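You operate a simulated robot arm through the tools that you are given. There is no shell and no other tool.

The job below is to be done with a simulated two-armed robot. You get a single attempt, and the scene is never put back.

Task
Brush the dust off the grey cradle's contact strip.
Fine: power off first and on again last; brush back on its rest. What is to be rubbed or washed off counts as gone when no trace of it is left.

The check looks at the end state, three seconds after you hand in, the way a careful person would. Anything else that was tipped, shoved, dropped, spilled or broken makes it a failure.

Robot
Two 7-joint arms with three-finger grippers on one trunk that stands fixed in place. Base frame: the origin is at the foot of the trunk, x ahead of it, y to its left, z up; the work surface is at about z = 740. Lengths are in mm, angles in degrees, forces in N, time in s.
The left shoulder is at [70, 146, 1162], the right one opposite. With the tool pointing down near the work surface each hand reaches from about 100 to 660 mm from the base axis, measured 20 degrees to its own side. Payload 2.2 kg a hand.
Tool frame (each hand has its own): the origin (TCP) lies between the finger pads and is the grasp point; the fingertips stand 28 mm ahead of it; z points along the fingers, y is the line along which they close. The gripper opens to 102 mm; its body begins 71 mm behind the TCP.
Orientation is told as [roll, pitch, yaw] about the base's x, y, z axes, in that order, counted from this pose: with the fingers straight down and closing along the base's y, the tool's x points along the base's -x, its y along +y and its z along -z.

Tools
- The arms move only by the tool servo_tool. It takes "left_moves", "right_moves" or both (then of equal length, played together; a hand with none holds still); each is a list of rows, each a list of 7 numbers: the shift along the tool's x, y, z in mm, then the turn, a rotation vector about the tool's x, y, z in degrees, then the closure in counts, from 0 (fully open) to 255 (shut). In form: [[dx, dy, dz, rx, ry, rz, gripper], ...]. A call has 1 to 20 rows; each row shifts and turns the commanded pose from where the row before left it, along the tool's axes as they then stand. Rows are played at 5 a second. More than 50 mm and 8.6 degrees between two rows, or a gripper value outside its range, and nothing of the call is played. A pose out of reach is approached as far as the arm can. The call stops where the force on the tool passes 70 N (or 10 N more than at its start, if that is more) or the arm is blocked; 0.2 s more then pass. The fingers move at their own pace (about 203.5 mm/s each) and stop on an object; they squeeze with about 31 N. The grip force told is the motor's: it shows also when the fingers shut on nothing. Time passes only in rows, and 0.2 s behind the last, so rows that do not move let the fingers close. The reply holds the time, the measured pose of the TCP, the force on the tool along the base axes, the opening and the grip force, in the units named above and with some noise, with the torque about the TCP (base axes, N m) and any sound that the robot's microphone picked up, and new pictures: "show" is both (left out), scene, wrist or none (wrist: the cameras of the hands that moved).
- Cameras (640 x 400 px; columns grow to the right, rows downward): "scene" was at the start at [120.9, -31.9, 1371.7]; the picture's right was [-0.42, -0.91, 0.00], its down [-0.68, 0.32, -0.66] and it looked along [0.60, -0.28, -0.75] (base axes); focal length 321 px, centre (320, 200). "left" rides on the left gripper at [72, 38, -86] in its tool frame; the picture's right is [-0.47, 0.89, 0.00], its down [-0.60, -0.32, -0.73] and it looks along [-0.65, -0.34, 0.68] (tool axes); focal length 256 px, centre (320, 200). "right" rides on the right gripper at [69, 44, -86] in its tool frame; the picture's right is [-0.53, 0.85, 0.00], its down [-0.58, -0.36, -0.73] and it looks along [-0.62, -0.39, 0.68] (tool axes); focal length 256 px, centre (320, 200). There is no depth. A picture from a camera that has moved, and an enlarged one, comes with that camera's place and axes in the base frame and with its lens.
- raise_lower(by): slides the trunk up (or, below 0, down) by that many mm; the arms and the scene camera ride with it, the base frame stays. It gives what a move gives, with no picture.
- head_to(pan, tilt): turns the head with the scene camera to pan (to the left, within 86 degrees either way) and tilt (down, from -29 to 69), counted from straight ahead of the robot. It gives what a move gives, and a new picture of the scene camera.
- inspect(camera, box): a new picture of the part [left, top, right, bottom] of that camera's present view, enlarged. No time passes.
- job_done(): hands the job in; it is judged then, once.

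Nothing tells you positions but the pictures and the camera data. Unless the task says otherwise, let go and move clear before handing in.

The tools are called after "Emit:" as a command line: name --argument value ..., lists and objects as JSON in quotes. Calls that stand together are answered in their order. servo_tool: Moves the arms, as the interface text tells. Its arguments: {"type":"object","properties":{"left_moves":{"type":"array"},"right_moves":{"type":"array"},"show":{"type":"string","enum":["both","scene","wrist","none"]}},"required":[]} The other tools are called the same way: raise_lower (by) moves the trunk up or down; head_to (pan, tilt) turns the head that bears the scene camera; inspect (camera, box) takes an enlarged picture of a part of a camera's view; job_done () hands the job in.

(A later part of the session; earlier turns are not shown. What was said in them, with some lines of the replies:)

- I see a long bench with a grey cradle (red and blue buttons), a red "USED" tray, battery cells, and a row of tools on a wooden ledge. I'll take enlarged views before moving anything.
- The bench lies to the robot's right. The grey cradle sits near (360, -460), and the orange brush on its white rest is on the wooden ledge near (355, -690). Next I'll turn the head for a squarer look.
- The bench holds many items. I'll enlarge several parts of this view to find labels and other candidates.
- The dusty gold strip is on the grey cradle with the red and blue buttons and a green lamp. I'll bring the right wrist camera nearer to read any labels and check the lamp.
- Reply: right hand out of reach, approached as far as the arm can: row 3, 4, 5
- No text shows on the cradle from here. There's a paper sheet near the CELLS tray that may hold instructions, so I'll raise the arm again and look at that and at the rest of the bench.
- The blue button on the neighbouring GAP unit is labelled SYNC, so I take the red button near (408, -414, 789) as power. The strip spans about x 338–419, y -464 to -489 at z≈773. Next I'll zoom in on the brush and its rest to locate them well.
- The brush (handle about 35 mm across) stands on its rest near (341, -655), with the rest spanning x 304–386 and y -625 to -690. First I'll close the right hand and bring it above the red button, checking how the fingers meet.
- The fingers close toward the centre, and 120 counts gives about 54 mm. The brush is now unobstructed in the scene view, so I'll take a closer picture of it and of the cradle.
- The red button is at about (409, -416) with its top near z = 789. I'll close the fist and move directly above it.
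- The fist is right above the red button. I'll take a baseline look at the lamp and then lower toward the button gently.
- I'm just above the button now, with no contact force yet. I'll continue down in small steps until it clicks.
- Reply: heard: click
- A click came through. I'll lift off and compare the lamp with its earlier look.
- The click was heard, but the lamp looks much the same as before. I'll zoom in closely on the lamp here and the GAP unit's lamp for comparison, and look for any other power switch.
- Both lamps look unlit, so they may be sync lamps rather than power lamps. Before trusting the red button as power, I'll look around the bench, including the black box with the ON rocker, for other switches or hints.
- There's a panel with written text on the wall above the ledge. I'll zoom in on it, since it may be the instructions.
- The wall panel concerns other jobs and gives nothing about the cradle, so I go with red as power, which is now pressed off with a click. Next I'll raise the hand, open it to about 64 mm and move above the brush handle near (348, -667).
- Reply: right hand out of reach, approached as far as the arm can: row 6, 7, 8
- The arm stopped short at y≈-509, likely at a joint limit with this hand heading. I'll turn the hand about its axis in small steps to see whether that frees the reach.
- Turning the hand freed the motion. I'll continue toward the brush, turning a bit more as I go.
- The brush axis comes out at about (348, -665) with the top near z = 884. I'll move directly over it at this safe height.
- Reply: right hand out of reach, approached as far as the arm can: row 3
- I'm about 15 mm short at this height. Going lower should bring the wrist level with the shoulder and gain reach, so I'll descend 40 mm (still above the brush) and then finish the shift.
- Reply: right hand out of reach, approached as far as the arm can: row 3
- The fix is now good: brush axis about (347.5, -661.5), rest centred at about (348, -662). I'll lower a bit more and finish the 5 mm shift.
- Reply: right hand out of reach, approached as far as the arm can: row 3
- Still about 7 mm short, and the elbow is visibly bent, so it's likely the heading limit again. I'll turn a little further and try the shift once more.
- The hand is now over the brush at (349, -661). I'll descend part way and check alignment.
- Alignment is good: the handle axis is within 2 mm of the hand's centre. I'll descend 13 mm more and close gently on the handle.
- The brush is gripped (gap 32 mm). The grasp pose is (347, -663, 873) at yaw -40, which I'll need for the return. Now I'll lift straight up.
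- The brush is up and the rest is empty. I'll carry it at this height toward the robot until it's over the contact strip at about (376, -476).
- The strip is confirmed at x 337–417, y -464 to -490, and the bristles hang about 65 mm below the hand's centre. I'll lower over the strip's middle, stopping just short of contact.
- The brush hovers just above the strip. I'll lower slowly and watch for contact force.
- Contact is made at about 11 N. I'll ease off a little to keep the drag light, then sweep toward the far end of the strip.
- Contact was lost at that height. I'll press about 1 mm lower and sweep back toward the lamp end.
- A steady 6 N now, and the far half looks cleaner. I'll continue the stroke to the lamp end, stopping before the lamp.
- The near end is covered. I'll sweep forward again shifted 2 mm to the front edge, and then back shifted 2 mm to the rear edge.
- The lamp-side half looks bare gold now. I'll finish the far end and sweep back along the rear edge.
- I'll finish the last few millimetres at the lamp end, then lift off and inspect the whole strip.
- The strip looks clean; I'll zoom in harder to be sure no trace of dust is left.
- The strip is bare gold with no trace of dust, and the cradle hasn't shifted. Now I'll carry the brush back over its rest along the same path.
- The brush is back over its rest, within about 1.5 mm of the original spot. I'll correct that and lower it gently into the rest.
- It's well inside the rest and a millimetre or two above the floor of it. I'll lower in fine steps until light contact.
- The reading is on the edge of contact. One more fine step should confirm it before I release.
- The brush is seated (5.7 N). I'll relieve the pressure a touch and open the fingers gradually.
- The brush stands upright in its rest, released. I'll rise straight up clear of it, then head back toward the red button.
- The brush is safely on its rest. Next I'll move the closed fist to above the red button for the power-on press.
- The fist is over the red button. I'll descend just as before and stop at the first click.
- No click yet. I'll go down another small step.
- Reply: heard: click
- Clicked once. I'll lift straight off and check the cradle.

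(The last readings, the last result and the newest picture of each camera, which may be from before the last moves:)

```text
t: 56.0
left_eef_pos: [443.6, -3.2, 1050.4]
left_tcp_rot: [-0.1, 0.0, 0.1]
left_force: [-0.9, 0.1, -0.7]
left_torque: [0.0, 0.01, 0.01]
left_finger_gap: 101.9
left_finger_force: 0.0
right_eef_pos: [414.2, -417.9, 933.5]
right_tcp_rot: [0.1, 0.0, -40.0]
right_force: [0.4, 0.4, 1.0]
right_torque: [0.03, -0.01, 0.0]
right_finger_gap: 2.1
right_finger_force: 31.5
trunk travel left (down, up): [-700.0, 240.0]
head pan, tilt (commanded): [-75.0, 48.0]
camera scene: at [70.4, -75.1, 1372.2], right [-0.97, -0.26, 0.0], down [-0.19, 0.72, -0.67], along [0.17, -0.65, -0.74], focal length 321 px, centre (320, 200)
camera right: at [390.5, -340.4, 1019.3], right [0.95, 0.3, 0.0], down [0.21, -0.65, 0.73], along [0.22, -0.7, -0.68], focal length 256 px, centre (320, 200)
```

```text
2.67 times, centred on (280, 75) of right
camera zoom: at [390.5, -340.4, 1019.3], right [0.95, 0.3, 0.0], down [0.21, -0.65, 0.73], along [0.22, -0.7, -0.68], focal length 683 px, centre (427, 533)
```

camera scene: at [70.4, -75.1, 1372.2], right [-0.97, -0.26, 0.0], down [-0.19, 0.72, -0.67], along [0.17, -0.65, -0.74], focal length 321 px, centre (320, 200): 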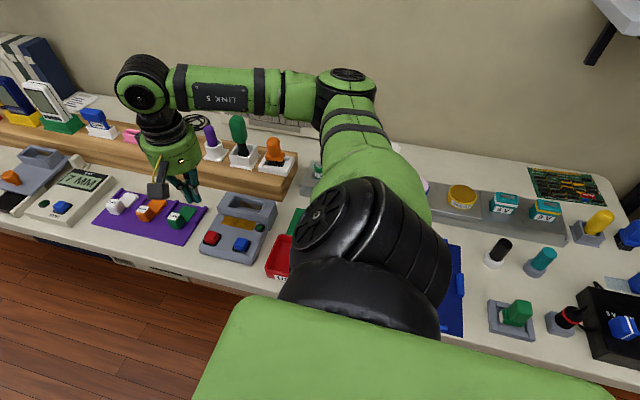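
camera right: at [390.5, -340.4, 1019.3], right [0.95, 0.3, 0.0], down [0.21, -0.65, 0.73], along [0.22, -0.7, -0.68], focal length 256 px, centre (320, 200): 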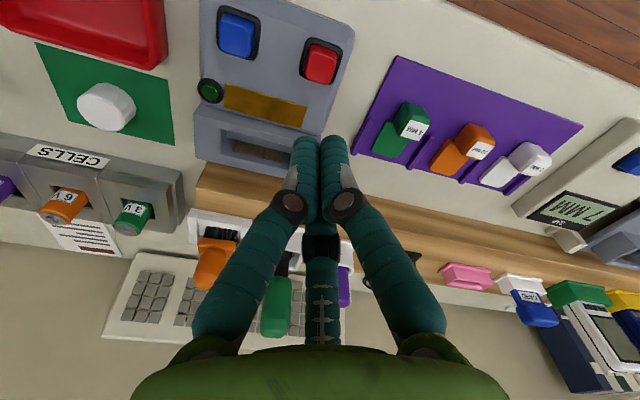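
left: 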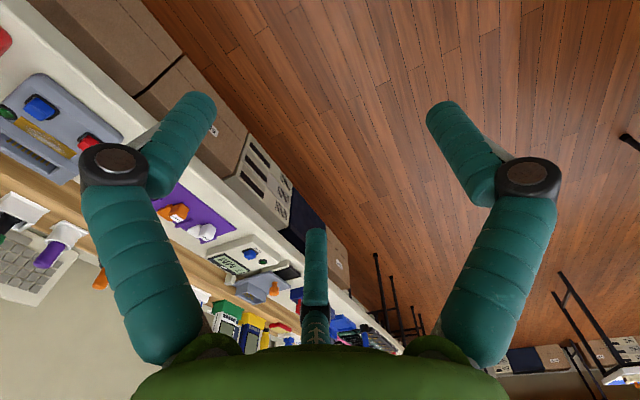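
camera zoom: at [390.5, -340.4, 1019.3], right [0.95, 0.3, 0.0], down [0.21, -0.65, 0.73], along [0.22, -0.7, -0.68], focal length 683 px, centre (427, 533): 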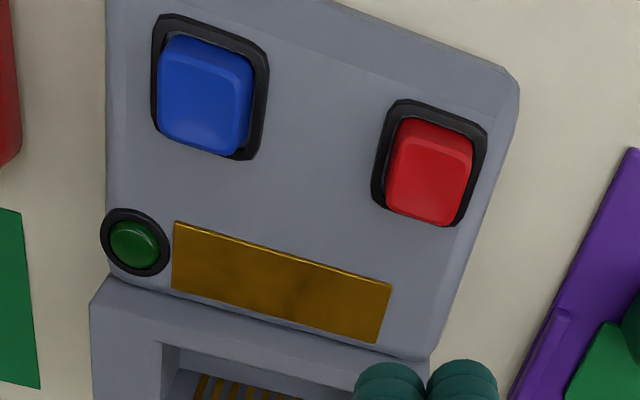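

The second click is in. I'll compare the lamp with its earlier close-up and check the neighbours for any disturbance.

Emit:
inspect --camera "right" --box '[190, 70, 240, 110]'

Emit:
inspect --camera "scene" --box '[0, 60, 200, 260]'

Emit:
inspect --camera "scene" --box '[245, 215, 275, 240]'

```text
10.00 times, centred on (215, 90) of right
camera zoom: at [390.5, -340.4, 1019.3], right [0.95, 0.3, 0.0], down [0.21, -0.65, 0.73], along [0.22, -0.7, -0.68], focal length 2560 px, centre (1370, 1300)
```

zoom: 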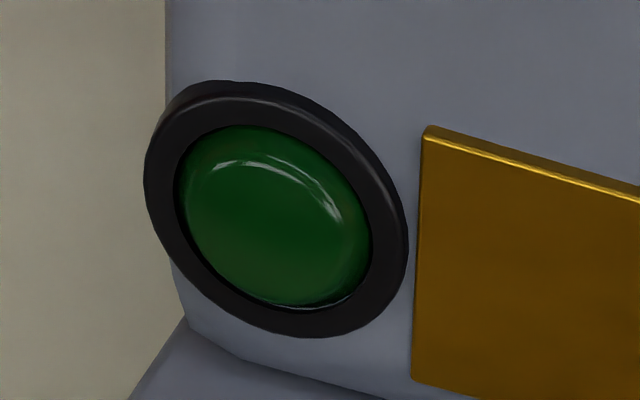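

```text
2.00 times, centred on (100, 160) of scene
camera zoom: at [70.4, -75.1, 1372.2], right [-0.97, -0.26, 0.0], down [-0.19, 0.72, -0.67], along [0.17, -0.65, -0.74], focal length 643 px, centre (760, 280)
```

zoom: 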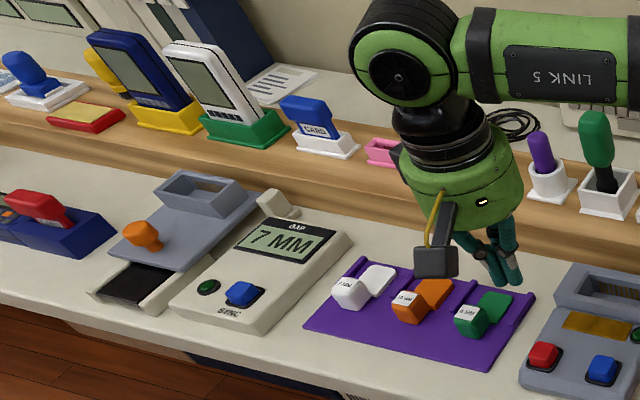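

```text
16.00 times, centred on (260, 228) of scene
camera zoom: at [70.4, -75.1, 1372.2], right [-0.97, -0.26, 0.0], down [-0.19, 0.72, -0.67], along [0.17, -0.65, -0.74], focal length 5141 px, centre (1280, -240)
```

zoom: 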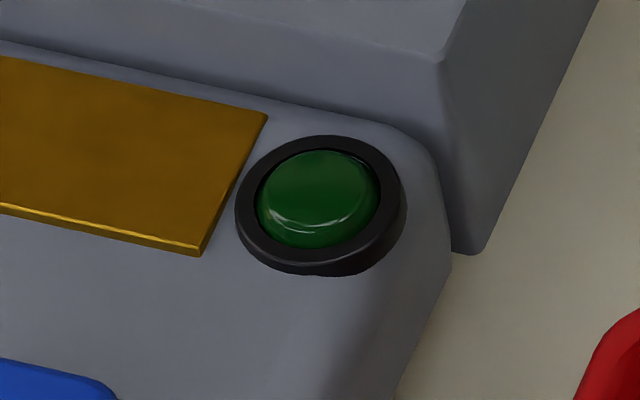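

The lamp hasn't changed at any point, and it goes with the blue sync button, as on the GAP unit. The red power button has been clicked off and then on again. I'll raise the hand clear and check the rest of the bench before handing in.

Emit:
servo_tool --right_moves '[[0, 0, -35, 0, 0, 0, 255], [0, 0, -35, 0, 0, 0, 200], [15, 10, -35, 0, 0, 0, 100], [25, 15, -35, 0, 0, 0, 0], [25, 15, -20, 0, 0, 0, 0], [0, 0, 0, 0, 0, 0, 0]]' --show "both"

Emit:
head_to --pan -62 --tilt 48

```text
t: 57.5
left_eef_pos: [443.9, -4.2, 1050.0]
left_tcp_rot: [0.0, 0.0, 0.0]
left_force: [-0.5, -0.8, -0.3]
left_torque: [0.0, 0.03, 0.0]
left_finger_gap: 102.1
left_finger_force: 0.0
right_eef_pos: [387.7, -343.4, 1095.4]
right_tcp_rot: [0.1, 0.0, -40.0]
right_force: [0.4, -0.1, 0.4]
right_torque: [0.03, -0.01, -0.02]
right_finger_gap: 102.0
right_finger_force: 0.0
trunk travel left (down, up): [-700.0, 240.0]
head pan, tilt (commanded): [-75.0, 48.0]
camera scene: at [70.3, -75.5, 1372.2], right [-0.97, -0.26, 0.0], down [-0.19, 0.72, -0.67], along [0.17, -0.65, -0.74], focal length 321 px, centre (320, 200)
camera right: at [365.0, -266.6, 1181.4], right [0.95, 0.3, 0.0], down [0.21, -0.65, 0.73], along [0.22, -0.7, -0.68], focal length 256 px, centre (320, 200)
```

scene: 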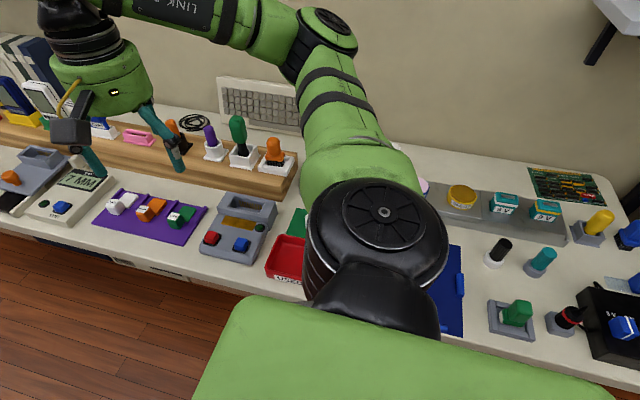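
right: 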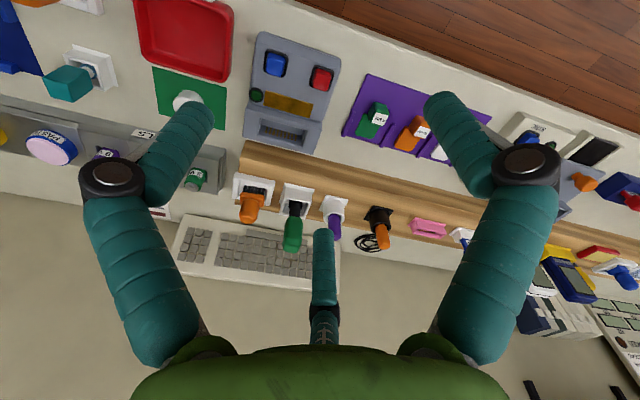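

```text
t: 58.2
left_eef_pos: [443.4, -2.7, 1050.2]
left_tcp_rot: [0.0, 0.0, 0.1]
left_force: [-1.5, -0.8, 0.2]
left_torque: [0.0, 0.0, 0.01]
left_finger_gap: 102.0
left_finger_force: 0.2
right_eef_pos: [388.4, -343.2, 1095.7]
right_tcp_rot: [0.0, -0.1, -40.0]
right_force: [-0.1, 0.1, -0.1]
right_torque: [-0.02, 0.03, -0.01]
right_finger_gap: 101.6
right_finger_force: 0.0
trunk travel left (down, up): [-700.0, 240.0]
head pan, tilt (commanded): [-62.0, 48.0]
camera scene: at [86.7, -68.2, 1372.3], right [-0.88, -0.47, 0.0], down [-0.35, 0.66, -0.67], along [0.31, -0.59, -0.74], focal length 321 px, centre (320, 200)
```

scene: 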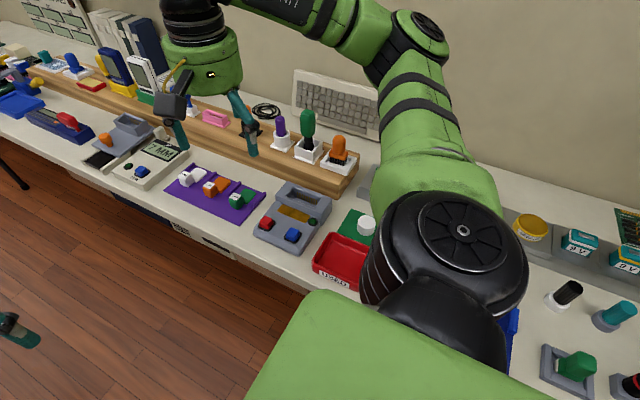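

Emit:
inspect --camera "scene" --box '[245, 110, 375, 260]'

Emit:
inspect --camera "right" --box '[220, 20, 360, 130]'

```text
2.67 times, centred on (310, 185) of scene
camera zoom: at [86.7, -68.2, 1372.3], right [-0.88, -0.47, 0.0], down [-0.35, 0.66, -0.67], along [0.31, -0.59, -0.74], focal length 857 px, centre (347, 240)
```

zoom: 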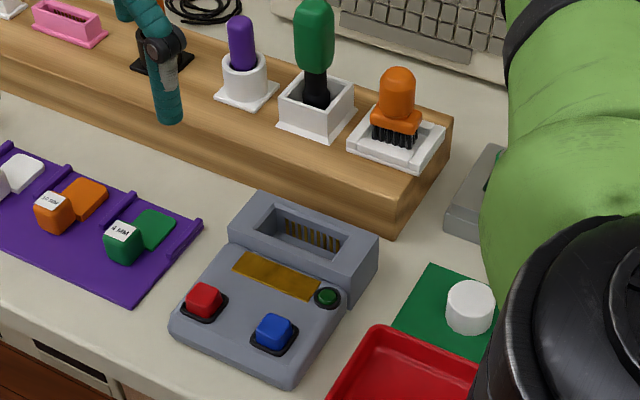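

```text
3.64 times, centred on (290, 75) of right
camera zoom: at [365.0, -266.0, 1181.5], right [0.95, 0.3, 0.0], down [0.21, -0.65, 0.73], along [0.22, -0.7, -0.68], focal length 931 px, centre (429, 654)
```

zoom: 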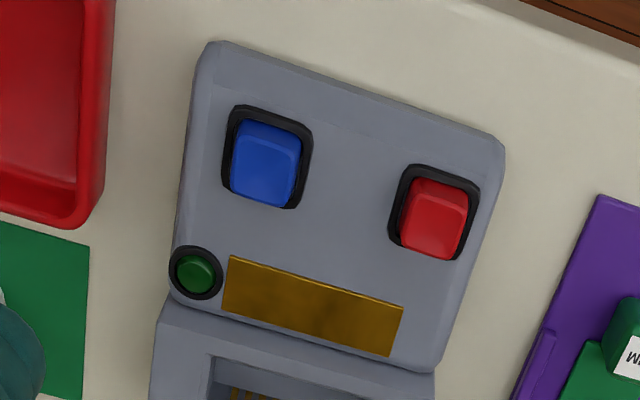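

The strip is clean, the brush stands in its rest, and the red power button has been clicked off and then on. Nothing else on the bench has moved and the hand is open and clear, so I'm handing in.

Emit:
job_done

```text
The job is handed in.
```

The contact strip on the grey cradle is brushed clean, with no dust visible in close-ups. The brush is back upright on its rest. I have handed the job in, but one point is unconfirmed: **whether the red button is really the cradle's power**.

- **Power:** The cradle has no labels. I took red as power because the matching blue button on the GAP unit next to it is marked SYNC. I pressed red once before brushing and once after the brush was back, and heard one click each time. The cradle's green lamp looked the same throughout, so nothing I could see showed the power going off or coming back on.
- **Brushing:** I swept the orange brush along the full length of the strip several times, shifting it to cover the front and back edges. The cradle did not move.
- **Surroundings:** Nothing else I could see on the bench was moved or knocked over. The right hand is open and raised clear.
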